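You operate a simulated robot arm through the tools that you are given. There is no shell and no other tool. Be economical: measure what you need, move in short steps, check, and stop when the job is done.

You are at the controls of a simulated two-armed robot. One attempt, no reset.

## Task
Wind a trial ring with a closed seam as the white card says.
Fine: the card's mandrel in the black holder, blue lever at HELD, yellow slider at the card's angle, orange lever ON, then crank the grey handwheel.
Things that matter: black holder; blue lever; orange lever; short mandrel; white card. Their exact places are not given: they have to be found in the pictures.

Only the result counts: the job must be done as asked and must still hold three seconds after the hand-in. Knocking over, shifting, dropping, spilling or breaking anything else fails it.

## Robot
Two 7-joint arms with two-finger parallel grippers on one trunk, on a base that drives. Base frame: it is fixed to the floor where the robot stands at the start and does not move with it; the origin is under the middle of the robot, x ahead of it, y to its left, z up. Lengths are in m, angles in degrees, forces in N, time in s.
The left shoulder is at the start at [0.06, 0.143, 0.961], the right one opposite. With the tool pointing down near the work surface each hand reaches from about 0.32 to 0.74 m from the robot's upright axis, wherever it stands, measured 20 degrees to its own side. Places, roughly: black holder [1.5, 0.1, 1]; blue lever [1.4, -0.1, 0.9]; orange lever [1.6, -0.1, 0.9]. Payload 1.57 kg a hand.
Tool frame (each hand has its own): the origin (TCP) lies between the finger pads and is the grasp point; the fingertips stand 0.03 m ahead of it; z points along the fingers, y is the line along which they close. Largest opening 0.11 m; finger width 0.024, thickness 0.012; the body of the gripper, 0.048 by 0.112 m, starts 0.078 m behind the TCP.
Orientation is that of the tool frame in the base frame, as a unit quaternion [x, y, z, w]. With the fingers straight down and closing along the base's y, the tool's x points along the base's -x, its y along +y and its z along -z.

## Interface
- The arms move only by the tool jog_arm. It takes "left_moves", "right_moves" or both (then of equal length, played together; a hand with none holds still); each is a list of rows, each an object (a shift or turn left out is 0, a gripper value left out holds the last) with "travel": the shift along the tool's x, y, z in units of 50 mm (1.0 is 50 mm), a list of three; "delta_rot": the turn, a rotation vector about the tool's x, y, z in units of 6 degrees (1.0 is 6 degrees), a list of three. In form: [{"travel": [dx, dy, dz], "delta_rot": [rx, ry, rz]}, ...]. A call has 1 to 8 rows; each row shifts and turns the commanded pose from where the row before left it, along the tool's axes as they then stand. "left_hand" and "right_hand" are, for a hand that has rows, the finger opening in m, from 0 to 0.11, set as the call begins (left out, the last holds). A call with a number of a shift or a turn outside -1 to 1 is refused whole. Each row takes 0.2 s and may step no farther than 0.05 m and 8.6 degrees from the row before; otherwise, or with a gripper value out of range, the whole call is refused. A pose out of reach is approached as far as the arm can. The call stops where the force on the tool passes 40 N (or 10 N more than at its start, if that is more) or the arm is blocked; 0.2 s more then pass. The fingers move at their own pace (about 0.045 m/s each) and stop on an object; they squeeze with about 38 N. The grip force told is the motor's: it shows also when the fingers shut on nothing. Time passes only in rows, and 0.2 s behind the last, so rows that do not move let the fingers close. The reply holds the time, the measured pose of the TCP, the force on the tool along the base axes, the opening and the grip force, in the units named above and with some noise, with the torque about the TCP (base axes, N m) and any sound that the robot's microphone picked up, and new pictures: "views" is both (left out), scene, wrist or none (wrist: the cameras of the hands that moved).
- Cameras (640 x 400 px; columns grow to the right, rows downward): "scene" is now at [0.0466, 0.0156, 1.5716]; the picture's right is [0.21, -0.98, 0.00], its down [-0.74, -0.15, -0.66] and it looks along [0.65, 0.14, -0.75] (base axes); focal length 278 px, centre (320, 200). "left" rides on the left gripper at [0.07, -0.016, -0.141] in its tool frame; the picture's right is [0.23, 0.97, 0.00], its down [-0.86, 0.20, -0.48] and it looks along [-0.47, 0.11, 0.88] (tool axes); focal length 222 px, centre (320, 200). "right" rides on the right gripper at [0.07, 0.016, -0.141] in its tool frame; the picture's right is [-0.23, 0.97, 0.00], its down [-0.85, -0.20, -0.48] and it looks along [-0.47, -0.11, 0.88] (tool axes); focal length 222 px, centre (320, 200).
- move_column(by): slides the trunk up (or, below 0, down) by that many m; the arms and the scene camera ride with it, the base frame stays. It gives what a move gives, with no picture.
- base_move(legs): drives the robot by 1 to 6 legs, each [ahead, left, turn to the left] in m, m and degrees, along the robot's own axes; the way and the turn of a leg run together, so that a leg with both is an arc; at most 1.5 m and 180 degrees a leg. The arms and the cameras ride along, it lands a little off, and it stops where it bumps. It gives what a move gives, and a new picture of the scene camera.
- aim_head(pan, tilt): turns the head with the scene camera to pan (to the left, within 86 degrees either way) and tilt (down, from -29 to 69), counted from straight ahead of the robot. It gives what a move gives, and a new picture of the scene camera.
- measure_at(camera, pixels): there is no depth. For up to 12 entries [column, row, z] of the newest picture of that camera ("zoom" is the newest enlarged one), the place [x, y] in the base frame at which the ray of that pixel passes the height z, good to about 0.003 m. No time passes.
- enlarge(camera, box): a new picture of the part [left, top, right, bottom] of that camera's present view, enlarged. No time passes.
- finish_job(): hands the job in; it is judged then, once.

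Go step by step. Measure first, check grasps and placings, and put right what went wrong. The budget is 80 turns and 260 pictures, counting those below and the enlarged ones. Unless the task says otherwise, let go and move clear before handing in, and close with one line.

The tools are called after "Request:" by a JSON object that holds its "op" and its "data". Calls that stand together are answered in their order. jog_arm: Moves the arms, as the interface text tells. Its arguments: {"type":"object","properties":{"left_moves":{"type":"array","items":{"type":"object","properties":{"travel":{"type":"array","items":{"type":"number"}},"delta_rot":{"type":"array","items":{"type":"number"}}}}},"left_hand":{"type":"number"},"right_moves":{"type":"array","items":{"type":"object","properties":{"travel":{"type":"array","items":{"type":"number"}},"delta_rot":{"type":"array","items":{"type":"number"}}}}},"right_hand":{"type":"number"},"views":{"type":"string","enum":["both","scene","wrist","none"]}},"required":[]} The other tools are called the same way: move_column (by) slides the trunk up or down; base_move (legs) drives the base; aim_head (pan, tilt) turns the head that bears the scene camera; measure_at (camera, pixels) gives the place at which the rays of pixels pass given heights; enlarge (camera, box) takes an enlarged picture of a part of a camera's view; finish_job () hands the job in.

At the start:

```text
clock: 0.0
left_ee_pos: [0.4212, 0.2534, 1.1443]
left_ee_rot: [-0.001, 1.0, 0.0, 0.0]
left_wrist_force: [-0.6, 0.6, 0.4]
left_wrist_torque: [0.02, -0.02, -0.01]
left_finger_gap: 0.1101
left_grasp_force: 0.0
right_ee_pos: [0.5221, -0.1667, 1.0941]
right_ee_rot: [0.0, 1.0, 0.0, 0.0]
right_wrist_force: [-0.6, 0.4, 0.4]
right_wrist_torque: [0.01, -0.04, 0.01]
right_finger_gap: 0.1101
right_grasp_force: 0.0
trunk travel left (down, up): [-0.56, 0.03]
robot x, y, heading: [-0.0017, -0.0011, -0.1]
head pan, tilt: [11.9, 48.7]
```

scene: 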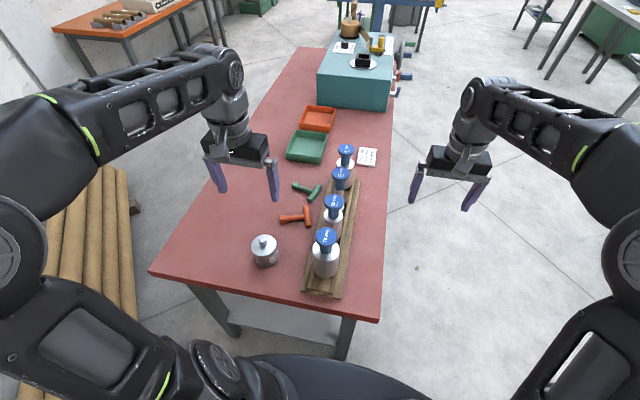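
right: 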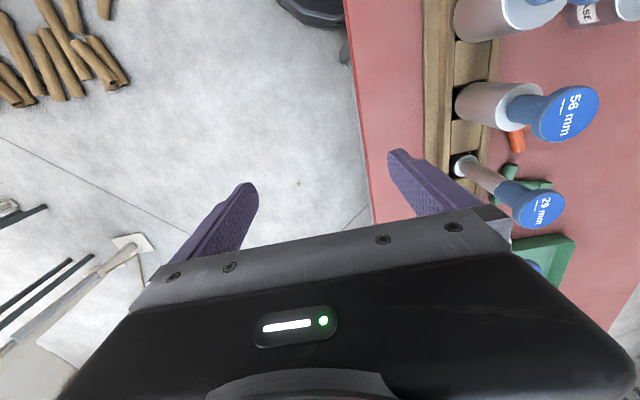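
left: 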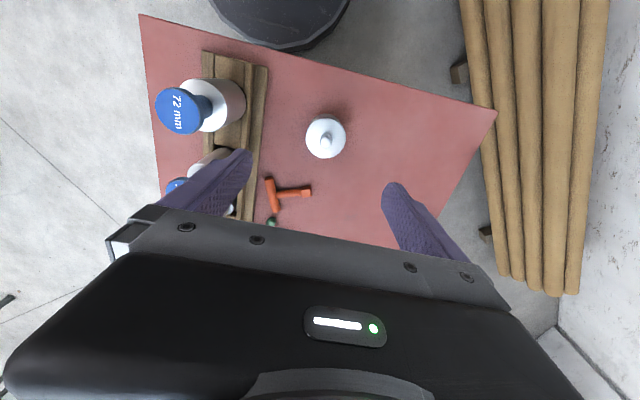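

The scene shows a rack of four blue-capped mandrels (about 325,250 to 345,155), a white card near (367,157) and the machine on the teal box near (360,60). I'll enlarge the card, the machine and the rack.

Request:
{"op": "enlarge", "data": {"camera": "scene", "box": [340, 135, 400, 175]}}

Request:
{"op": "enlarge", "data": {"camera": "scene", "box": [300, 0, 460, 110]}}

Request:
{"op": "enlarge", "data": {"camera": "scene", "box": [270, 130, 400, 300]}}

```text
10.00 times, centred on (370, 155) of scene
```

zoom: 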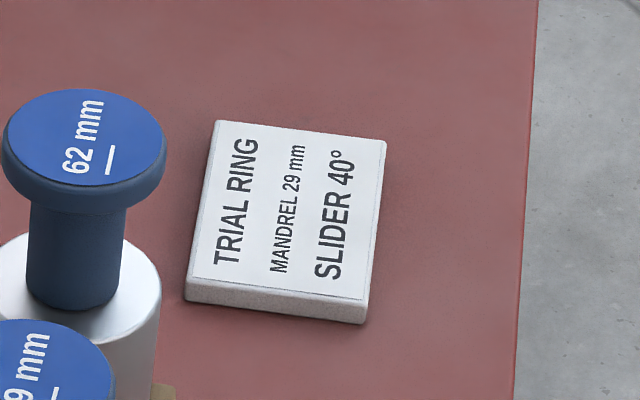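

```text
3.64 times, centred on (380, 55) of scene
```

zoom: 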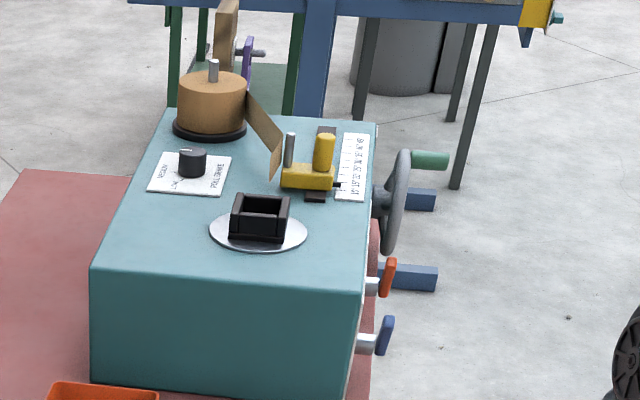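

```text
2.35 times, centred on (335, 215) of scene
```

zoom: 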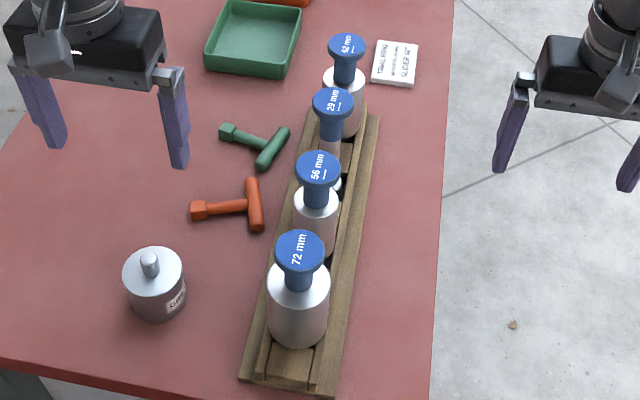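

The card reads MANDREL 29 mm, SLIDER 40°, and the 29 mm mandrel is second from the far end of the rack (cap at 340,172). Next I measure the layout at trial heights to plan the drive.

Request:
{"op": "measure_at", "data": {"camera": "scene", "pixels": [[380, 322, 0.75], [150, 272, 0.75], [300, 48, 0.75], [390, 110, 0.75], [340, 172, 0.93], [337, 196, 0.8], [367, 157, 0.75], [348, 334, 0.0], [240, 338, 0], [362, 60, 1.0], [375, 70, 0.95], [397, 93, 0.9]]}}

Request:
{"op": "enlarge", "data": {"camera": "right", "box": [420, 0, 640, 300]}}

Request:
{"op": "aim_head", "data": {"pan": -5, "tilt": 30}}

```text
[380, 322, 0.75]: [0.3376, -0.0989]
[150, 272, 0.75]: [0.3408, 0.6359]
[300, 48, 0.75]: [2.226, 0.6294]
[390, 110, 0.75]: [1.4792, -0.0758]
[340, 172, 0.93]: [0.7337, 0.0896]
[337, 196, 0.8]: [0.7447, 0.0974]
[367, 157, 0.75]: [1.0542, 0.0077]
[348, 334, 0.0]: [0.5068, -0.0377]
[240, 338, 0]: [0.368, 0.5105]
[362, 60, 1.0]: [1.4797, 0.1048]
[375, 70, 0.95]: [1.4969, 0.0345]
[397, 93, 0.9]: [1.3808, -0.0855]
```

```text
1.33 times, centred on (530, 150) of right
```

zoom: 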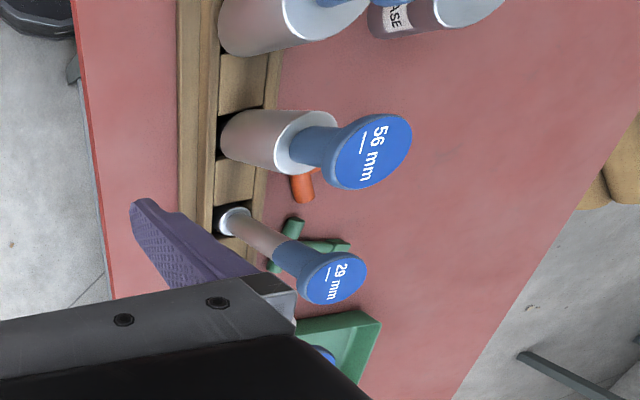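

```text
clock: 0.8
left_ee_pos: [0.4196, 0.2528, 1.1459]
left_ee_rot: [0.0, 1.0, 0.0, 0.0]
left_wrist_force: [0.9, -0.4, 0.1]
left_wrist_torque: [0.03, -0.02, 0.0]
left_finger_gap: 0.1102
left_grasp_force: 0.0
right_ee_pos: [0.5217, -0.1686, 1.0941]
right_ee_rot: [0.0, 1.0, 0.0, 0.0]
right_wrist_force: [-0.7, -0.5, 0.7]
right_wrist_torque: [0.0, -0.04, 0.02]
right_finger_gap: 0.1098
right_grasp_force: 0.0
trunk travel left (down, up): [-0.56, 0.03]
robot x, y, heading: [-0.0004, 0.0014, 0.2]
head pan, tilt: [-5.0, 30.0]
```

scene: 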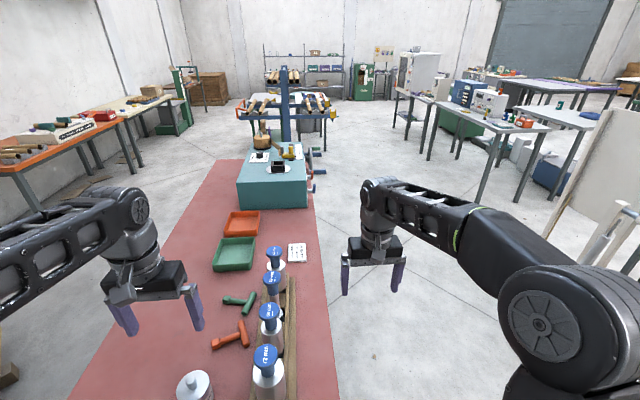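

The table spans x 0.34–2.2 with its right edge at y≈-0.09, and the floor to its right looks free. I check the clearance to the board at (600,250), then drive right and turn to face the table.

Request:
{"op": "measure_at", "data": {"camera": "scene", "pixels": [[555, 200, 0.0], [600, 260, 0.5], [480, 185, 0.0], [338, 350, 0.75], [545, 240, 0.0]]}}

Request:
{"op": "base_move", "data": {"legs": [[0, -0.75, 0]]}}

```text
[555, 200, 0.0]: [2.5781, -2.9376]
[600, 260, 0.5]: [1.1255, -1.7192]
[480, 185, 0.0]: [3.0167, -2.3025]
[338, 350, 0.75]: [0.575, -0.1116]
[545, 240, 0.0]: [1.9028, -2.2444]
```

```text
clock: 5.0
left_ee_pos: [0.4213, -0.5125, 1.1458]
left_ee_rot: [0.0, 1.0, 0.0, 0.001]
left_wrist_force: [-0.1, -0.1, 0.0]
left_wrist_torque: [0.01, -0.01, 0.0]
left_finger_gap: 0.1102
left_grasp_force: 0.1
right_ee_pos: [0.521, -0.9345, 1.094]
right_ee_rot: [-0.001, 1.0, 0.001, 0.0]
right_wrist_force: [0.1, -0.3, 0.0]
right_wrist_torque: [0.0, 0.0, 0.03]
right_finger_gap: 0.11
right_grasp_force: 0.1
trunk travel left (down, up): [-0.56, 0.03]
robot x, y, heading: [-0.0007, -0.7635, -0.0]
head pan, tilt: [-5.0, 30.0]
```

scene: 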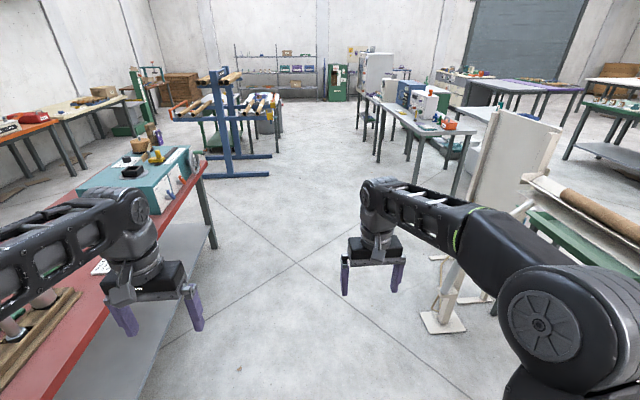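

There is a white easel foot at (440,320) and a board at (500,180). I'll measure them before driving ahead.

Request:
{"op": "measure_at", "data": {"camera": "scene", "pixels": [[425, 320, 0.0], [440, 330, 0.0], [428, 255, 0.3], [475, 200, 0.9], [520, 215, 0.8], [455, 350, 0], [540, 170, 0.9]]}}

```text
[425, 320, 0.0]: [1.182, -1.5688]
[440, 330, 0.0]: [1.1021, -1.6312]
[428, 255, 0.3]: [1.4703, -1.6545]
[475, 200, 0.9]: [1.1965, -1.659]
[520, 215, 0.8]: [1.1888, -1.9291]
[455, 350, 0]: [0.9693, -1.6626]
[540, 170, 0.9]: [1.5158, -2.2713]
```

The easel stays beyond y=-1.57, so there is room. I drive ahead, turn left 90° and look at the rack.

Request:
{"op": "base_move", "data": {"legs": [[0.55, 0, 0], [0, 0, 90]]}}

Request:
{"op": "aim_head", "data": {"pan": -10, "tilt": 45}}

```text
clock: 12.0
left_ee_pos: [0.2961, -0.348, 1.1446]
left_ee_rot: [0.711, -0.704, -0.001, -0.001]
left_wrist_force: [0.1, 0.3, 0.7]
left_wrist_torque: [-0.02, 0.04, 0.01]
left_finger_gap: 0.1102
left_grasp_force: 0.0
right_ee_pos: [0.717, -0.2422, 1.0949]
right_ee_rot: [0.711, -0.704, -0.001, 0.001]
right_wrist_force: [0.3, -0.3, 0.0]
right_wrist_torque: [-0.05, -0.01, -0.01]
right_finger_gap: 0.11
right_grasp_force: 0.1
trunk travel left (down, up): [-0.56, 0.03]
robot x, y, heading: [0.5559, -0.7678, 90.3]
head pan, tilt: [-5.0, 30.0]
```

scene: 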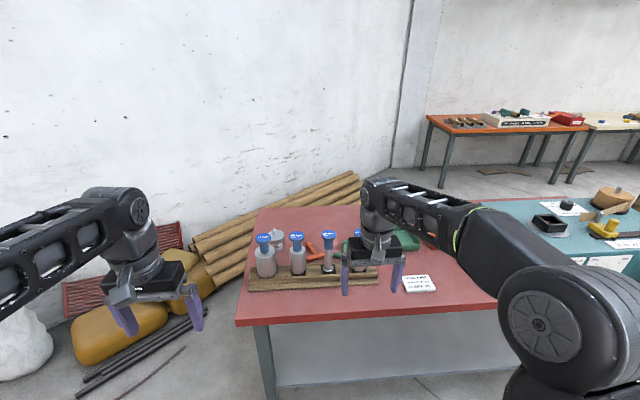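

```text
clock: 12.8
left_ee_pos: [0.2966, -0.3471, 1.1449]
left_ee_rot: [0.71, -0.704, -0.001, 0.0]
left_wrist_force: [0.2, -1.0, -0.4]
left_wrist_torque: [0.03, -0.01, 0.0]
left_finger_gap: 0.1102
left_grasp_force: 0.1
right_ee_pos: [0.7164, -0.2415, 1.0953]
right_ee_rot: [0.71, -0.704, -0.001, 0.0]
right_wrist_force: [0.7, -0.2, 0.3]
right_wrist_torque: [0.05, -0.01, 0.0]
right_finger_gap: 0.1099
right_grasp_force: 0.0
trunk travel left (down, up): [-0.56, 0.03]
robot x, y, heading: [0.5549, -0.7663, 90.5]
head pan, tilt: [-10.0, 45.0]
```

scene: 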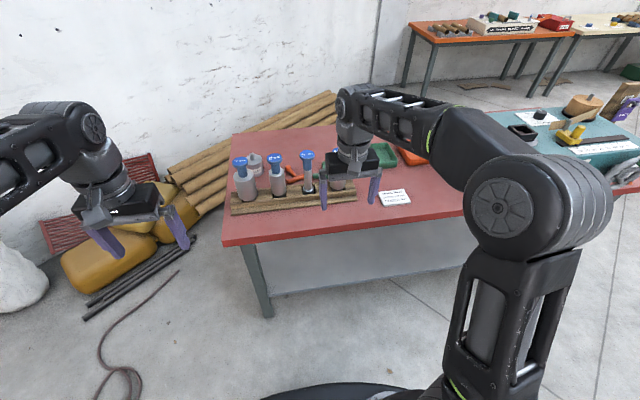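

The 29 mm mandrel is now at (308,165) beside the right gripper. I'll enlarge and measure from this second viewpoint to fix heights.

Request:
{"op": "enlarge", "data": {"camera": "scene", "box": [225, 140, 385, 240]}}

Request:
{"op": "measure_at", "data": {"camera": "scene", "pixels": [[396, 198, 0.75], [396, 198, 0.8], [396, 198, 0.7], [308, 154, 0.93], [308, 154, 0.97], [308, 154, 0.9], [310, 192, 0.8], [525, 130, 1.0], [525, 130, 0.95]]}}

```text
4.00 times, centred on (305, 190) of scene
```

zoom: 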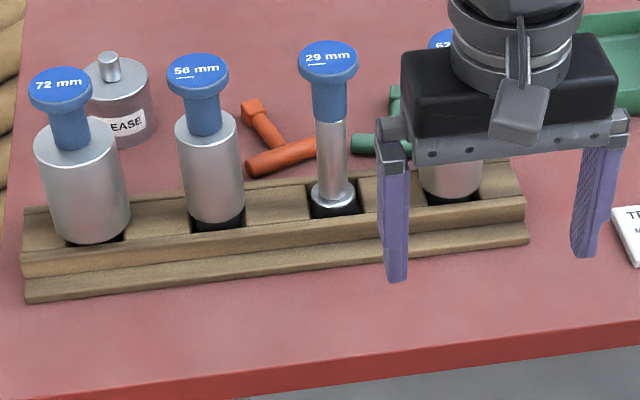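

```text
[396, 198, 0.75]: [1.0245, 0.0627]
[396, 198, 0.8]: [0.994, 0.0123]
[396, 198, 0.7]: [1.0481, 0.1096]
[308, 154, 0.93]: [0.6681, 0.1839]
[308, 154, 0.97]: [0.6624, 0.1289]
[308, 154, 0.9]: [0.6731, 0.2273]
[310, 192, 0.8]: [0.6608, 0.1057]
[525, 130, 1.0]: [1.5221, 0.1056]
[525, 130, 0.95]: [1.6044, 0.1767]
```

Triangulating the two views puts the table top at z≈0.80 and the 29 mm cap top at about (0.66, 0.085, 1.0). I drive up so the right hand comes over it; the fingertips at 1.065 clear the caps.

Request:
{"op": "base_move", "data": {"legs": [[0.31, 0.05, -0.4]]}}

Request:
{"op": "jog_arm", "data": {"right_moves": [{"travel": [0, 0, 0]}], "views": "wrist"}}

```text
clock: 14.8
left_ee_pos: [0.2517, -0.0374, 1.1457]
left_ee_rot: [-0.707, 0.708, 0.0, 0.0]
left_wrist_force: [-0.2, 0.1, -0.6]
left_wrist_torque: [-0.05, -0.01, 0.0]
left_finger_gap: 0.1102
left_grasp_force: 0.4
right_ee_pos: [0.6717, 0.0651, 1.0949]
right_ee_rot: [-0.707, 0.708, -0.001, 0.0]
right_wrist_force: [-0.7, -0.7, 0.4]
right_wrist_torque: [-0.02, 0.01, 0.03]
right_finger_gap: 0.11
right_grasp_force: 0.0
trunk travel left (down, up): [-0.56, 0.03]
robot x, y, heading: [0.5008, -0.4575, 90.1]
head pan, tilt: [-10.0, 45.0]
```

scene: 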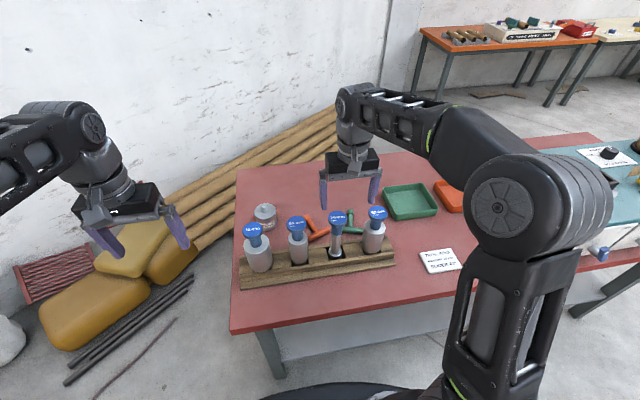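

```text
clock: 15.2
left_ee_pos: [0.2505, -0.0373, 1.1465]
left_ee_rot: [-0.706, 0.708, 0.001, 0.0]
left_wrist_force: [-0.3, 0.6, 0.0]
left_wrist_torque: [0.01, -0.04, 0.02]
left_finger_gap: 0.1099
left_grasp_force: 0.1
right_ee_pos: [0.6717, 0.064, 1.0943]
right_ee_rot: [-0.707, 0.707, 0.0, 0.0]
right_wrist_force: [-0.1, -0.2, 0.5]
right_wrist_torque: [-0.01, -0.03, 0.03]
right_finger_gap: 0.1098
right_grasp_force: 0.1
trunk travel left (down, up): [-0.56, 0.03]
robot x, y, heading: [0.5024, -0.4572, 89.7]
head pan, tilt: [-10.0, 45.0]
```

right: 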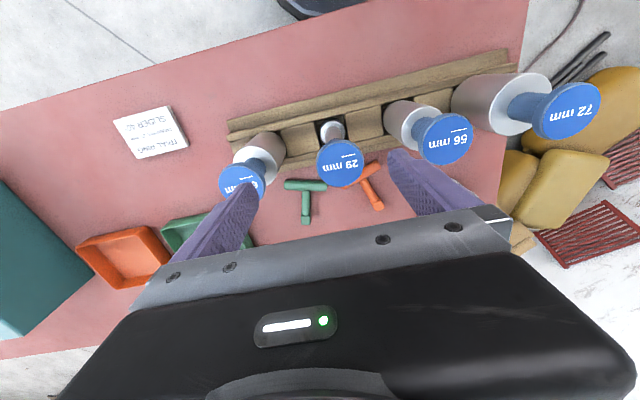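

I measure the 29 mm cap centre from both cameras at several heights.

Request:
{"op": "measure_at", "data": {"camera": "right", "pixels": [[340, 162, 1.0], [340, 162, 0.97], [340, 162, 1.02], [332, 131, 0.82], [332, 131, 0.84], [240, 181, 1.0], [446, 138, 1.0]]}}

Request:
{"op": "enlarge", "data": {"camera": "scene", "box": [290, 180, 390, 270]}}

Request:
{"op": "measure_at", "data": {"camera": "scene", "pixels": [[338, 217, 0.96], [338, 217, 1.0], [338, 217, 0.98], [334, 252, 0.82]]}}

```text
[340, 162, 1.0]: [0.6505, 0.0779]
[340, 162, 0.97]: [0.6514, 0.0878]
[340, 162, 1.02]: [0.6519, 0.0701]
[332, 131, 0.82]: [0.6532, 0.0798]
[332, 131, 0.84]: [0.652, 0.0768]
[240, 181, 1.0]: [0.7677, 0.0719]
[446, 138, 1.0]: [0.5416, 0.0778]
```

```text
4.44 times, centred on (340, 225) of scene
```

zoom: 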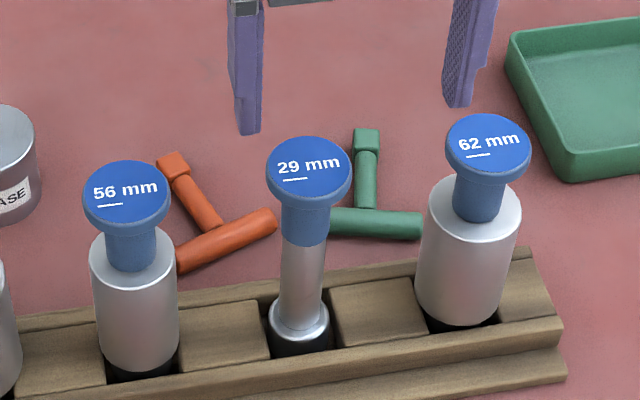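

```text
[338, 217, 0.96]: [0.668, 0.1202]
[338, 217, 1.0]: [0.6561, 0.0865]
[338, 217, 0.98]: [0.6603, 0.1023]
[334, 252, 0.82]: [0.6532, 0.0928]
```

The cap centre is at about (0.652, 0.080) with its top at z≈1.0. I centre the right hand above it, narrowed to 0.09, and go partway down to check.

Request:
{"op": "jog_arm", "data": {"right_moves": [{"travel": [-0.3, 0.4, 0]}, {"travel": [0, 0, 0.5]}, {"travel": [0, 0, 0.5]}], "right_hand": 0.09}}

```text
clock: 16.1
left_ee_pos: [0.2504, -0.037, 1.1457]
left_ee_rot: [-0.706, 0.708, 0.001, 0.001]
left_wrist_force: [0.8, 0.9, -0.5]
left_wrist_torque: [0.0, -0.06, 0.0]
left_finger_gap: 0.11
left_grasp_force: 0.1
right_ee_pos: [0.6526, 0.0797, 1.0453]
right_ee_rot: [-0.706, 0.708, 0.0, 0.0]
right_wrist_force: [-0.3, 0.5, 0.1]
right_wrist_torque: [0.01, 0.0, -0.03]
right_finger_gap: 0.0899
right_grasp_force: 0.1
trunk travel left (down, up): [-0.56, 0.03]
robot x, y, heading: [0.5023, -0.4602, 90.2]
head pan, tilt: [-10.0, 45.0]
```

scene: 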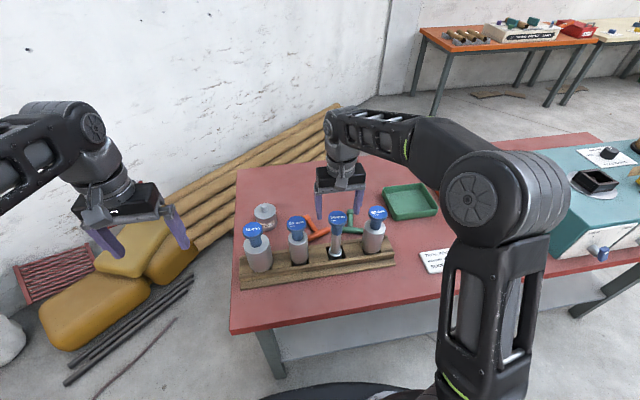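
right: 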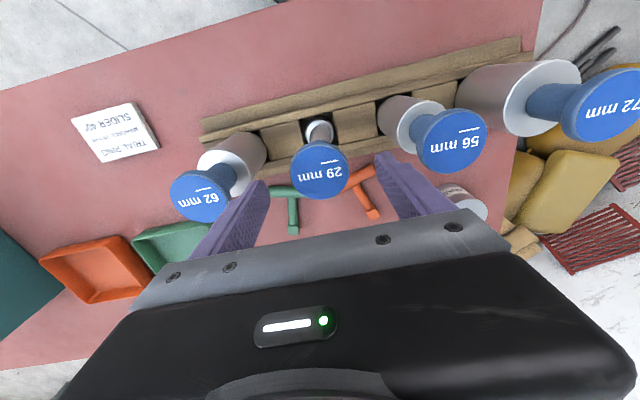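

The fingertip midpoint (323,171) sits on the cap (320,172) in the wrist view. I lower about 58 mm and close.

Request:
{"op": "jog_arm", "data": {"right_moves": [{"travel": [0, 0, 0.4]}, {"travel": [0, 0, 0.4]}, {"travel": [0, 0, 0.38]}], "views": "wrist"}}

Request:
{"op": "jog_arm", "data": {"right_moves": [{"travel": [0, 0, 0]}, {"travel": [0, 0, 0]}, {"travel": [0, 0, 0]}, {"travel": [0, 0, 0]}], "right_hand": 0.0}}

```text
clock: 16.9
left_ee_pos: [0.2501, -0.0363, 1.1452]
left_ee_rot: [-0.706, 0.708, 0.001, 0.0]
left_wrist_force: [-0.1, -0.1, 0.3]
left_wrist_torque: [0.01, 0.01, -0.01]
left_finger_gap: 0.11
left_grasp_force: 0.0
right_ee_pos: [0.6541, 0.078, 0.9857]
right_ee_rot: [-0.707, 0.708, 0.0, 0.0]
right_wrist_force: [-0.6, -0.1, 0.7]
right_wrist_torque: [-0.01, 0.0, 0.04]
right_finger_gap: 0.0899
right_grasp_force: 0.2
trunk travel left (down, up): [-0.56, 0.03]
robot x, y, heading: [0.504, -0.4605, 90.0]
head pan, tilt: [-10.0, 45.0]
```

right: 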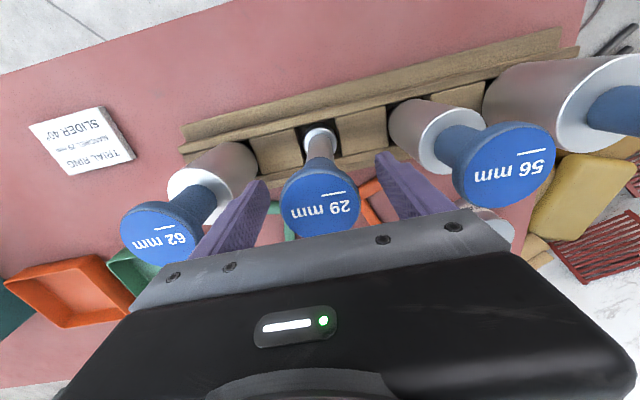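

```text
clock: 17.9
left_ee_pos: [0.2498, -0.0378, 1.1459]
left_ee_rot: [-0.707, 0.708, 0.001, 0.001]
left_wrist_force: [0.3, 0.5, 0.3]
left_wrist_torque: [-0.01, -0.05, 0.0]
left_finger_gap: 0.11
left_grasp_force: 0.0
right_ee_pos: [0.6521, 0.0787, 0.9865]
right_ee_rot: [-0.707, 0.708, -0.001, -0.001]
right_wrist_force: [-0.1, 0.7, 0.5]
right_wrist_torque: [0.04, 0.06, -0.02]
right_finger_gap: 0.0534
right_grasp_force: 30.1
trunk travel left (down, up): [-0.56, 0.03]
robot x, y, heading: [0.5027, -0.4557, 89.6]
head pan, tilt: [-10.0, 45.0]
```

scene: 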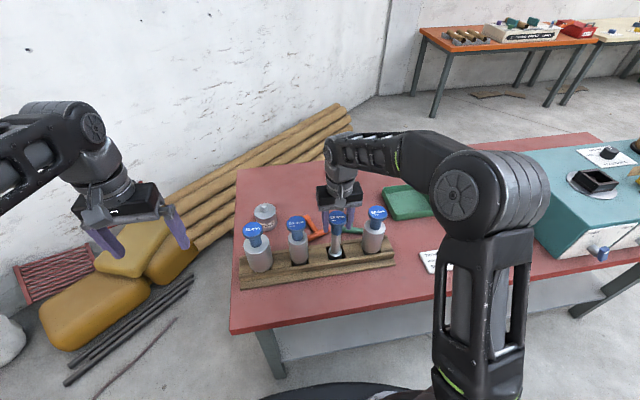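
right: 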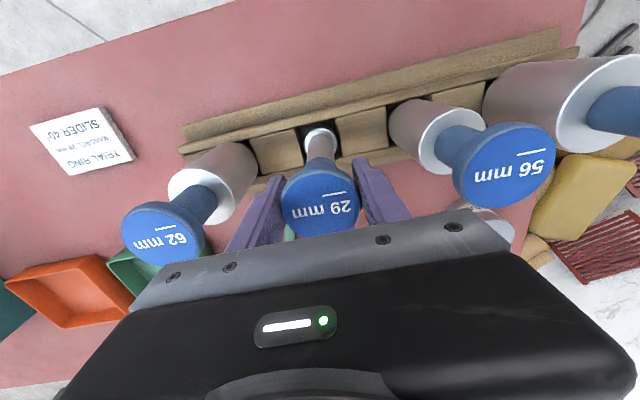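

The gripper closed at 0.053 m with 30 N on the cap. I lift straight up.

Request:
{"op": "jog_arm", "data": {"right_moves": [{"travel": [0, 0, -0.6]}, {"travel": [0, 0, -0.8]}, {"travel": [0, 0, -0.8]}, {"travel": [0, 0, -0.8]}, {"travel": [0, 0, -0.8]}, {"travel": [0, 0, -0.8]}, {"travel": [0, 0, -0.8]}]}}

```text
clock: 19.4
left_ee_pos: [0.2508, -0.0368, 1.1461]
left_ee_rot: [-0.706, 0.708, 0.001, 0.0]
left_wrist_force: [-0.1, -0.1, -0.2]
left_wrist_torque: [-0.01, 0.0, -0.06]
left_finger_gap: 0.1099
left_grasp_force: 0.1
right_ee_pos: [0.653, 0.079, 1.1244]
right_ee_rot: [-0.706, 0.708, 0.0, -0.001]
right_wrist_force: [0.4, 0.1, -2.5]
right_wrist_torque: [0.02, -0.03, 0.0]
right_finger_gap: 0.0528
right_grasp_force: 38.0
right hand out of reach, approached as far as the arm can: row 4, 5, 6, 7
trunk travel left (down, up): [-0.56, 0.03]
robot x, y, heading: [0.503, -0.4612, 90.0]
head pan, tilt: [-10.0, 45.0]
```

scene: 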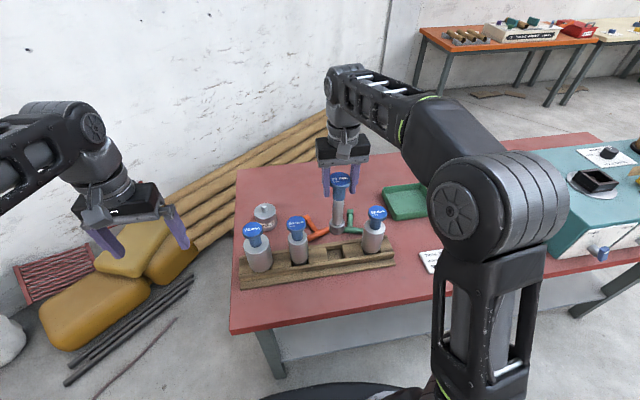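
right: 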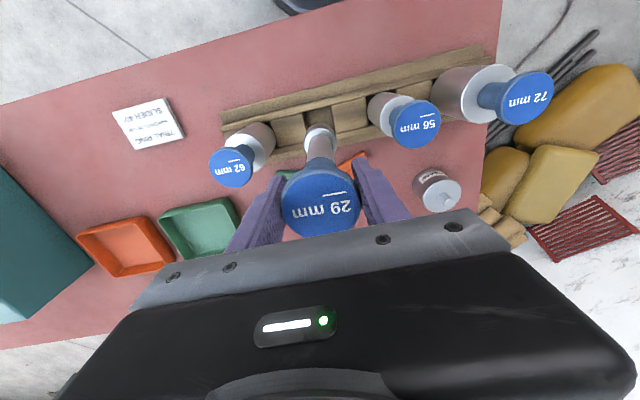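

The mandrel is held and out, but reach tops out at z 1.124. I raise the trunk, back away from the table, and drive sideways to the machine for a good look.

Request:
{"op": "move_column", "data": {"by": 0.03}}

Request:
{"op": "base_move", "data": {"legs": [[-0.3, 0, 0], [0, -0.85, 0]]}}

Request:
{"op": "aim_head", "data": {"pan": 0, "tilt": 40}}

```text
clock: 20.2
left_ee_pos: [0.2508, -0.0375, 1.1744]
left_ee_rot: [-0.706, 0.708, 0.0, 0.0]
left_wrist_force: [-0.4, 1.0, 0.1]
left_wrist_torque: [0.03, 0.02, 0.02]
left_finger_gap: 0.1101
left_grasp_force: 0.0
right_ee_pos: [0.6536, 0.079, 1.154]
right_ee_rot: [-0.706, 0.708, 0.0, 0.0]
right_wrist_force: [-0.4, 0.2, -2.2]
right_wrist_torque: [-0.03, 0.02, 0.01]
right_finger_gap: 0.0532
right_grasp_force: 38.1
trunk travel left (down, up): [-0.59, 0.0]
robot x, y, heading: [0.5023, -0.4596, 90.0]
head pan, tilt: [-10.0, 45.0]
```

```text
clock: 26.4
left_ee_pos: [1.1018, -0.3467, 1.1752]
left_ee_rot: [-0.705, 0.709, 0.0, 0.0]
left_wrist_force: [-0.2, -0.5, -0.5]
left_wrist_torque: [-0.02, 0.02, 0.01]
left_finger_gap: 0.1101
left_grasp_force: 0.2
right_ee_pos: [1.5053, -0.2314, 1.1545]
right_ee_rot: [-0.705, 0.709, 0.0, -0.001]
right_wrist_force: [-0.2, -0.2, -3.2]
right_wrist_torque: [-0.02, 0.01, -0.01]
right_finger_gap: 0.0532
right_grasp_force: 37.7
trunk travel left (down, up): [-0.59, 0.0]
robot x, y, heading: [1.3526, -0.7661, 89.8]
head pan, tilt: [-10.0, 45.0]
```

scene: 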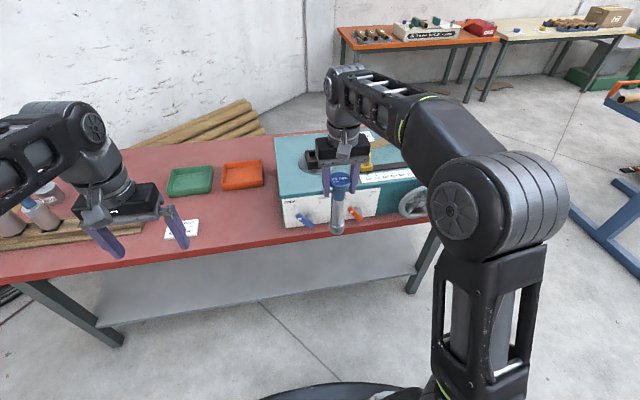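

```text
clock: 27.1
left_ee_pos: [1.1019, -0.3465, 1.1745]
left_ee_rot: [-0.705, 0.709, 0.001, 0.001]
left_wrist_force: [0.6, 0.4, -0.4]
left_wrist_torque: [-0.04, -0.03, 0.0]
left_finger_gap: 0.1098
left_grasp_force: 0.1
right_ee_pos: [1.5043, -0.2332, 1.1547]
right_ee_rot: [-0.705, 0.709, 0.001, 0.0]
right_wrist_force: [0.4, 0.1, -3.1]
right_wrist_torque: [0.02, -0.02, 0.02]
right_finger_gap: 0.0533
right_grasp_force: 37.6
trunk travel left (down, up): [-0.59, 0.0]
robot x, y, heading: [1.3532, -0.7726, 89.7]
head pan, tilt: [0.0, 40.0]
```

scene: 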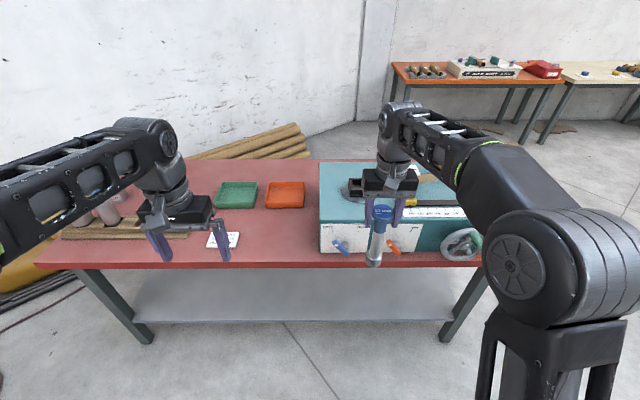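

The right arm hides the machine, so I drive 0.45 m further right so that it appears between the arms.

Request:
{"op": "base_move", "data": {"legs": [[0, -0.42, 0]]}}

Request:
{"op": "enlarge", "data": {"camera": "scene", "box": [190, 140, 410, 280]}}

```text
clock: 29.7
left_ee_pos: [1.5279, -0.349, 1.1762]
left_ee_rot: [-0.706, 0.708, 0.001, 0.001]
left_wrist_force: [0.1, 0.2, -0.2]
left_wrist_torque: [0.03, 0.02, 0.01]
left_finger_gap: 0.11
left_grasp_force: 0.0
right_ee_pos: [1.93, -0.2338, 1.1543]
right_ee_rot: [-0.706, 0.708, 0.001, -0.001]
right_wrist_force: [0.3, -0.1, -2.5]
right_wrist_torque: [-0.01, 0.0, 0.02]
right_finger_gap: 0.0531
right_grasp_force: 37.8
trunk travel left (down, up): [-0.59, 0.0]
robot x, y, heading: [1.7792, -0.7685, 89.7]
head pan, tilt: [0.0, 40.0]
```

scene: 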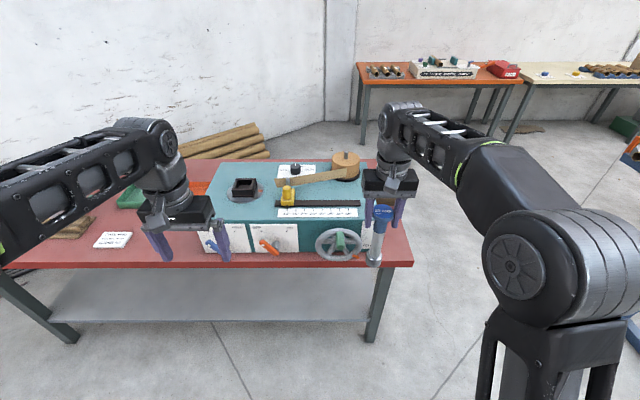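

```text
2.86 times, centred on (300, 210) of scene
```

zoom: 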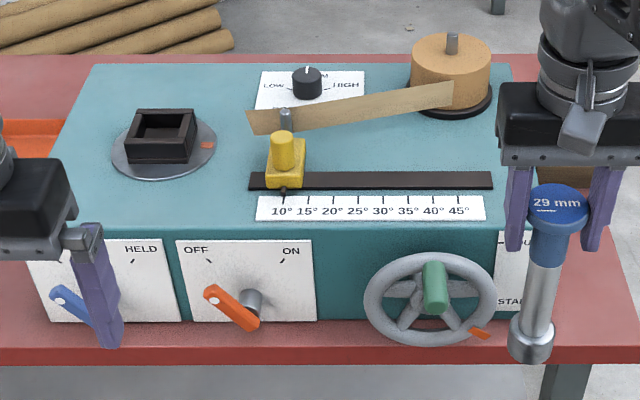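

Now the whole machine is visible: holder, blue lever by HELD, orange OFF/ON lever, slider scale with the pointer at 10°, and the handwheel. I measure the key points at candidate heights.

Request:
{"op": "measure_at", "data": {"camera": "zoom", "pixels": [[162, 128, 1.0], [162, 128, 1.03], [162, 128, 0.97], [162, 175, 0.97], [283, 150, 1.0], [283, 212, 0.97], [433, 212, 0.97], [238, 300, 0.9], [433, 270, 0.9], [40, 235, 0.97], [510, 235, 0.97], [75, 305, 0.9]]}}

Request:
{"op": "enlarge", "data": {"camera": "scene", "box": [200, 160, 280, 210]}}

Request:
{"op": "enlarge", "data": {"camera": "scene", "box": [340, 190, 420, 270]}}

```text
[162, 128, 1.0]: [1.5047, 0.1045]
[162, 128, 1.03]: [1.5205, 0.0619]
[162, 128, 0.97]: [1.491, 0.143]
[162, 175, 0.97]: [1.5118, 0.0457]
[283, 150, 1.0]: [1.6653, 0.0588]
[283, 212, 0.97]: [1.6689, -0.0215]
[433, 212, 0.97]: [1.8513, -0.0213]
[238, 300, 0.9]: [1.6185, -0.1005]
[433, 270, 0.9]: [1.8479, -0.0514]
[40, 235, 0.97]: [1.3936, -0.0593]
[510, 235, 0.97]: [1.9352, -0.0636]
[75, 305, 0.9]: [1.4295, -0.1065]
```

```text
8.00 times, centred on (240, 185) of scene
```

zoom: 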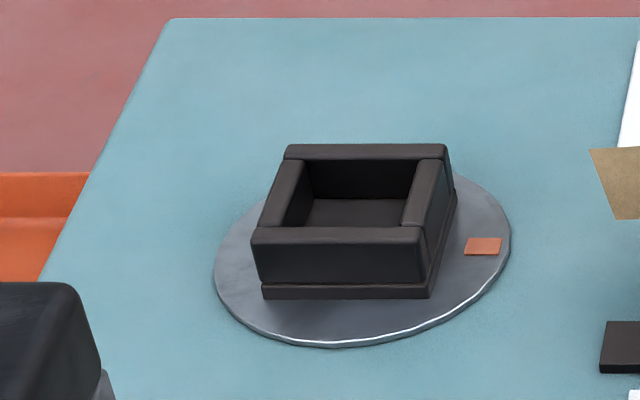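

```text
5.00 times, centred on (380, 230) of scene
```

zoom: 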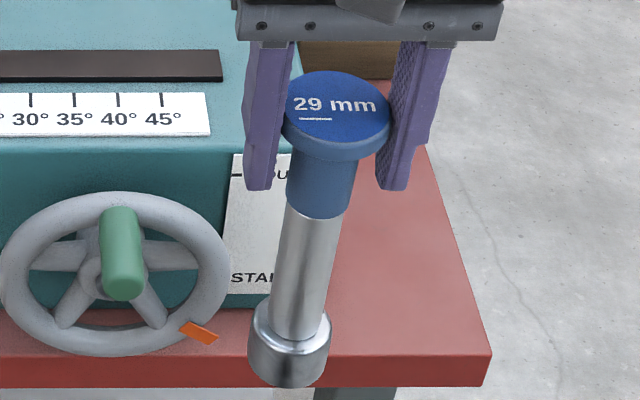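

I measure the mandrel's foot to get its length, and refine the holder rim.

Request:
{"op": "measure_at", "data": {"camera": "zoom", "pixels": [[335, 108, 1.167], [288, 368, 1.0], [288, 368, 0.98], [288, 368, 0.96], [335, 108, 1.15], [250, 350, 0.98], [330, 350, 0.98], [282, 125, 1.16], [391, 125, 1.16]]}}

Request:
{"op": "measure_at", "data": {"camera": "scene", "pixels": [[231.4, 189.3, 1.0], [252.9, 189.3, 1.0], [235.6, 178.1, 1.0], [255.7, 178.1, 1.0], [245, 195.5, 0.97], [263.5, 189.5, 0.97], [227, 192, 0.97]]}}

```text
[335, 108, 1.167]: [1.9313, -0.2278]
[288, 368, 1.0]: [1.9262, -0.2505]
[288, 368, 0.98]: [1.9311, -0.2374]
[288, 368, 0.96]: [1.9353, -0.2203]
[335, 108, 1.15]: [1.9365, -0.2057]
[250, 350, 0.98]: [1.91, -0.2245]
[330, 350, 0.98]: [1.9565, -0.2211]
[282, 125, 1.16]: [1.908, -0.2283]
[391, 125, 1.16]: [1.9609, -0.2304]
```

```text
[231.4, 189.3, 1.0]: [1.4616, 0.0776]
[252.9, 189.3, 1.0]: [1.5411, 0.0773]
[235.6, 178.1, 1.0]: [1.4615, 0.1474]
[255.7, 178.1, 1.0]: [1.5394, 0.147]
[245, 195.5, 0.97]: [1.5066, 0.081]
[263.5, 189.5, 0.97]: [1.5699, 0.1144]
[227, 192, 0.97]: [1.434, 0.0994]
```

The foot hangs 0.18 m below the TCP and the holder rim is at z≈1.0, so I need the hand at z ≥1.20. I test how much higher the hand goes when drawn nearer the body, here in free air.

Request:
{"op": "jog_arm", "data": {"right_moves": [{"travel": [0.6, 0, 0]}, {"travel": [0.6, 0, 0]}, {"travel": [0, 0, -0.5]}, {"travel": [0, 0, -0.5]}, {"travel": [0, 0, -0.5]}], "views": "none"}}

```text
clock: 30.9
left_ee_pos: [1.5267, -0.348, 1.1756]
left_ee_rot: [-0.706, 0.709, 0.0, 0.0]
left_wrist_force: [-0.5, 0.1, 0.2]
left_wrist_torque: [-0.04, -0.06, 0.02]
left_finger_gap: 0.1098
left_grasp_force: 0.0
right_ee_pos: [1.9457, -0.3064, 1.1804]
right_ee_rot: [-0.706, 0.708, 0.0, 0.0]
right_wrist_force: [-0.9, -0.4, -2.3]
right_wrist_torque: [-0.04, -0.04, -0.01]
right_finger_gap: 0.0532
right_grasp_force: 37.9
right hand out of reach, approached as far as the arm can: row 3, 4, 5
trunk travel left (down, up): [-0.59, 0.0]
robot x, y, heading: [1.7776, -0.7693, 90.1]
head pan, tilt: [0.0, 40.0]
```

The rim works out at z≈1.008 with its centre at about (1.505, 0.102). I retract further to see whether z 1.21+ is available.

Request:
{"op": "jog_arm", "data": {"right_moves": [{"travel": [0.5, 0, 0]}, {"travel": [0.5, 0, 0]}, {"travel": [0.5, 0, -0.3]}, {"travel": [0, 0, -0.3]}], "views": "scene"}}

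```text
clock: 31.9
left_ee_pos: [1.5301, -0.3473, 1.1756]
left_ee_rot: [-0.705, 0.709, 0.001, -0.001]
left_wrist_force: [0.5, -0.6, 0.1]
left_wrist_torque: [-0.01, 0.02, 0.02]
left_finger_gap: 0.1097
left_grasp_force: 0.1
right_ee_pos: [1.9457, -0.3765, 1.191]
right_ee_rot: [-0.707, 0.707, 0.002, 0.0]
right_wrist_force: [0.8, 0.3, -2.6]
right_wrist_torque: [-0.05, -0.02, 0.03]
right_finger_gap: 0.0529
right_grasp_force: 37.8
right hand out of reach, approached as far as the arm can: row 3, 4
trunk travel left (down, up): [-0.59, 0.0]
robot x, y, heading: [1.781, -0.7677, 89.9]
head pan, tilt: [0.0, 40.0]
```

scene: 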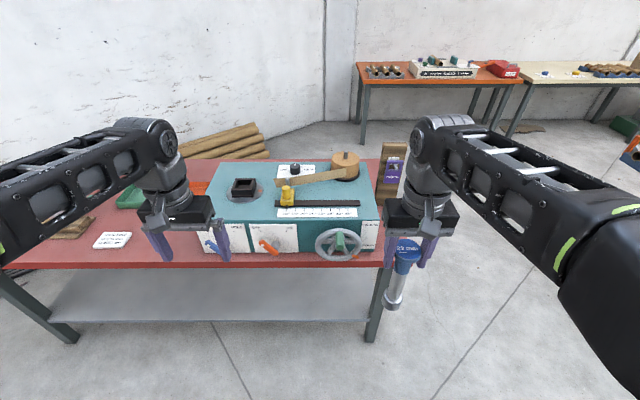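

Upright tool reach stops at 1.19, which is too low to clear the rim. I'll set the mandrel on the free table patch near (1.2, 0.02), re-grip its cap with a level hand (which gains height), and then insert it. First I extend the hand and drive there.

Request:
{"op": "jog_arm", "data": {"right_moves": [{"travel": [-0.6, 0, 0.3]}, {"travel": [-0.6, 0, 0.5]}, {"travel": [-0.6, 0, 0.5]}, {"travel": [-0.4, 0, 0.3]}], "views": "none"}}

Request:
{"op": "base_move", "data": {"legs": [[0, 0.75, 0], [0.25, 0, 0]]}}

Request:
{"op": "aim_head", "data": {"pan": -20, "tilt": 50}}

```text
clock: 32.9
left_ee_pos: [1.5271, -0.3489, 1.1747]
left_ee_rot: [-0.706, 0.708, 0.001, 0.001]
left_wrist_force: [-0.6, 0.5, 0.2]
left_wrist_torque: [-0.03, 0.0, 0.02]
left_finger_gap: 0.1099
left_grasp_force: 0.0
right_ee_pos: [1.9454, -0.2664, 1.1105]
right_ee_rot: [-0.707, 0.707, 0.0, 0.0]
right_wrist_force: [-0.3, -0.1, -1.7]
right_wrist_torque: [-0.03, 0.0, -0.02]
right_finger_gap: 0.0531
right_grasp_force: 37.6
trunk travel left (down, up): [-0.59, 0.0]
robot x, y, heading: [1.776, -0.7699, 89.6]
head pan, tilt: [0.0, 40.0]
```

```text
clock: 38.5
left_ee_pos: [0.7514, -0.1019, 1.1747]
left_ee_rot: [0.708, -0.707, 0.0, 0.0]
left_wrist_force: [-0.5, 0.4, 0.2]
left_wrist_torque: [-0.03, 0.0, 0.04]
left_finger_gap: 0.11
left_grasp_force: 0.1
right_ee_pos: [1.1686, -0.019, 1.1115]
right_ee_rot: [0.708, -0.707, 0.0, 0.0]
right_wrist_force: [0.1, 0.0, -3.1]
right_wrist_torque: [0.01, 0.0, 0.01]
right_finger_gap: 0.0529
right_grasp_force: 38.2
trunk travel left (down, up): [-0.59, 0.0]
robot x, y, heading: [1.0042, -0.5263, 90.3]
head pan, tilt: [0.0, 40.0]
```

scene: 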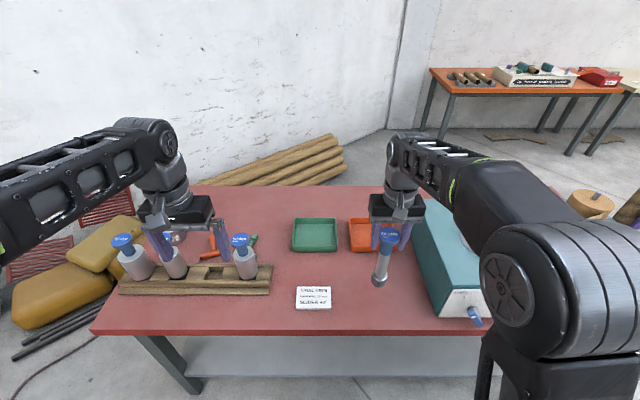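

```text
clock: 39.3
left_ee_pos: [0.7516, -0.1032, 1.1755]
left_ee_rot: [0.708, -0.707, 0.0, -0.001]
left_wrist_force: [-0.5, -0.2, -0.3]
left_wrist_torque: [0.03, -0.01, 0.0]
left_finger_gap: 0.11
left_grasp_force: 0.1
right_ee_pos: [1.1689, -0.0182, 1.1111]
right_ee_rot: [0.708, -0.707, 0.0, 0.0]
right_wrist_force: [-0.2, -0.6, -2.3]
right_wrist_torque: [0.01, -0.04, -0.02]
right_finger_gap: 0.0532
right_grasp_force: 38.0
trunk travel left (down, up): [-0.59, 0.0]
robot x, y, heading: [1.0071, -0.5211, 90.1]
head pan, tilt: [-20.0, 50.0]
```

scene: 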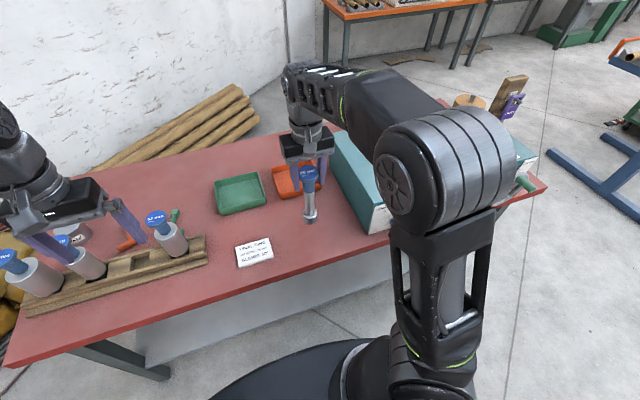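

The mandrel hangs over a free patch. I move 40 mm further onto the table and lower it; contact is expected at hand z≈0.98.

Request:
{"op": "measure_at", "data": {"camera": "scene", "pixels": [[290, 200, 0.82], [320, 190, 0.82], [222, 215, 0.82], [372, 234, 0.8], [273, 262, 0.8]]}}

Request:
{"op": "jog_arm", "data": {"right_moves": [{"travel": [-0.8, 0, 0]}, {"travel": [0, 0, 0.8]}, {"travel": [0, 0, 0.8]}, {"travel": [0, 0, 0.6]}], "views": "scene"}}

```text
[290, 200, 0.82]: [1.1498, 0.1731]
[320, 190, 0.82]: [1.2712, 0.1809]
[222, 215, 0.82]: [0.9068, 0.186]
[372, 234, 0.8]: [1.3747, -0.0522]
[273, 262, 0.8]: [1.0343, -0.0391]
```

```text
clock: 40.3
left_ee_pos: [0.7511, -0.103, 1.1751]
left_ee_rot: [0.708, -0.706, -0.001, -0.001]
left_wrist_force: [0.7, -0.2, 0.4]
left_wrist_torque: [-0.02, 0.01, 0.01]
left_finger_gap: 0.1099
left_grasp_force: 0.0
right_ee_pos: [1.167, 0.0187, 1.0021]
right_ee_rot: [0.709, -0.706, 0.0, -0.001]
right_wrist_force: [0.0, -0.6, -2.3]
right_wrist_torque: [-0.01, -0.01, 0.02]
right_finger_gap: 0.0531
right_grasp_force: 38.0
trunk travel left (down, up): [-0.59, 0.0]
robot x, y, heading: [1.0058, -0.5238, 90.2]
head pan, tilt: [-20.0, 50.0]
```

scene: 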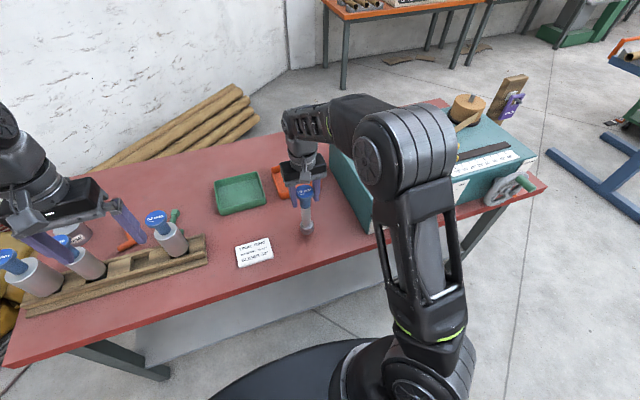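

Not touching yet at z=1.002 (weight only, 2.3 N). I lower in small steps, watching for contact.

Request:
{"op": "jog_arm", "data": {"right_moves": [{"travel": [0, 0, 0.1]}, {"travel": [0, 0, 0.1]}, {"travel": [0, 0, 0.08]}], "views": "none"}}

Request:
{"op": "jog_arm", "data": {"right_moves": [{"travel": [0, 0, 0.06]}, {"travel": [0, 0, 0.0]}], "views": "none"}}

```text
clock: 41.1
left_ee_pos: [0.7522, -0.1038, 1.1741]
left_ee_rot: [0.707, -0.707, -0.001, 0.0]
left_wrist_force: [1.0, -0.1, -0.4]
left_wrist_torque: [-0.01, 0.0, -0.03]
left_finger_gap: 0.1099
left_grasp_force: 0.2
right_ee_pos: [1.1677, 0.0203, 0.9883]
right_ee_rot: [-0.707, 0.707, 0.0, 0.001]
right_wrist_force: [-0.3, 0.4, -2.7]
right_wrist_torque: [0.03, -0.01, 0.01]
right_finger_gap: 0.0533
right_grasp_force: 37.8
trunk travel left (down, up): [-0.59, 0.0]
robot x, y, heading: [1.0057, -0.5234, 90.3]
head pan, tilt: [-20.0, 50.0]
```

```text
clock: 41.7
left_ee_pos: [0.7515, -0.1034, 1.1749]
left_ee_rot: [0.708, -0.706, 0.0, -0.001]
left_wrist_force: [0.8, 0.2, -0.6]
left_wrist_torque: [-0.02, 0.03, 0.01]
left_finger_gap: 0.1099
left_grasp_force: 0.0
right_ee_pos: [1.1679, 0.0207, 0.9857]
right_ee_rot: [0.709, -0.706, 0.0, 0.0]
right_wrist_force: [0.2, 0.5, -3.8]
right_wrist_torque: [0.02, 0.02, 0.03]
right_finger_gap: 0.0529
right_grasp_force: 38.1
trunk travel left (down, up): [-0.59, 0.0]
robot x, y, heading: [1.0077, -0.5226, 90.1]
head pan, tilt: [-20.0, 50.0]
```

Request:
{"op": "jog_arm", "data": {"right_moves": [{"travel": [0, 0, 0.06]}, {"travel": [0, 0, 0.0]}], "views": "none"}}

Request:
{"op": "jog_arm", "data": {"right_moves": [{"travel": [0, 0, 0.06]}, {"travel": [0, 0, 0.0]}], "views": "both"}}

```text
clock: 42.3
left_ee_pos: [0.752, -0.1036, 1.1745]
left_ee_rot: [0.708, -0.706, -0.001, -0.001]
left_wrist_force: [-0.9, 0.1, 0.3]
left_wrist_torque: [0.03, 0.0, 0.02]
left_finger_gap: 0.1097
left_grasp_force: 0.0
right_ee_pos: [1.1683, 0.0215, 0.9822]
right_ee_rot: [0.708, -0.706, 0.0, 0.0]
right_wrist_force: [-0.3, 0.0, -2.5]
right_wrist_torque: [0.0, -0.03, 0.01]
right_finger_gap: 0.0533
right_grasp_force: 38.0
trunk travel left (down, up): [-0.59, 0.0]
robot x, y, heading: [1.007, -0.5235, 90.1]
head pan, tilt: [-20.0, 50.0]
```

```text
clock: 42.9
left_ee_pos: [0.7515, -0.1034, 1.1752]
left_ee_rot: [0.707, -0.707, -0.001, 0.0]
left_wrist_force: [0.3, 0.7, -0.4]
left_wrist_torque: [-0.03, -0.04, -0.01]
left_finger_gap: 0.11
left_grasp_force: 0.0
right_ee_pos: [1.1687, 0.0204, 0.9779]
right_ee_rot: [0.707, -0.707, 0.0, 0.0]
right_wrist_force: [-1.2, -0.5, -3.1]
right_wrist_torque: [-0.04, -0.02, 0.02]
right_finger_gap: 0.0532
right_grasp_force: 38.0
trunk travel left (down, up): [-0.59, 0.0]
robot x, y, heading: [1.0085, -0.5203, 90.2]
head pan, tilt: [-20.0, 50.0]
```

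scene: 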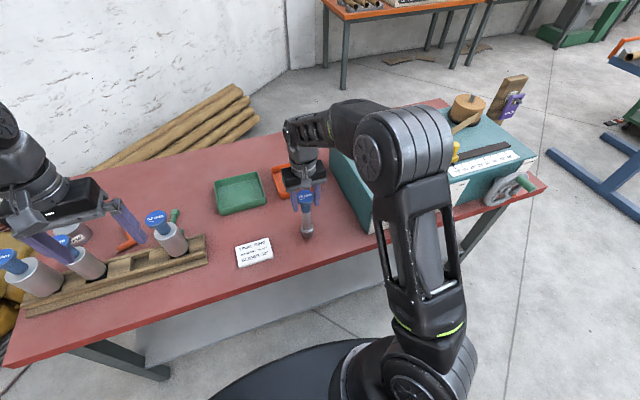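
right: 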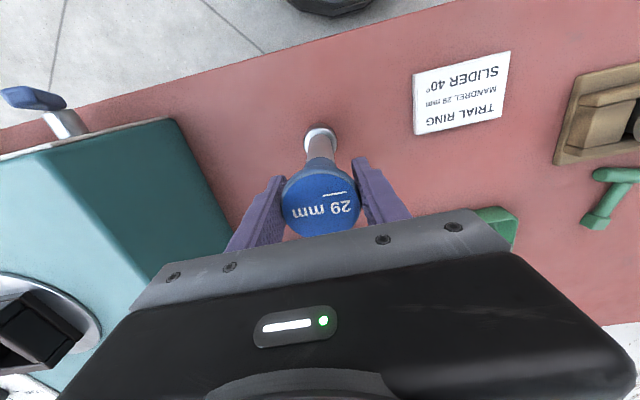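

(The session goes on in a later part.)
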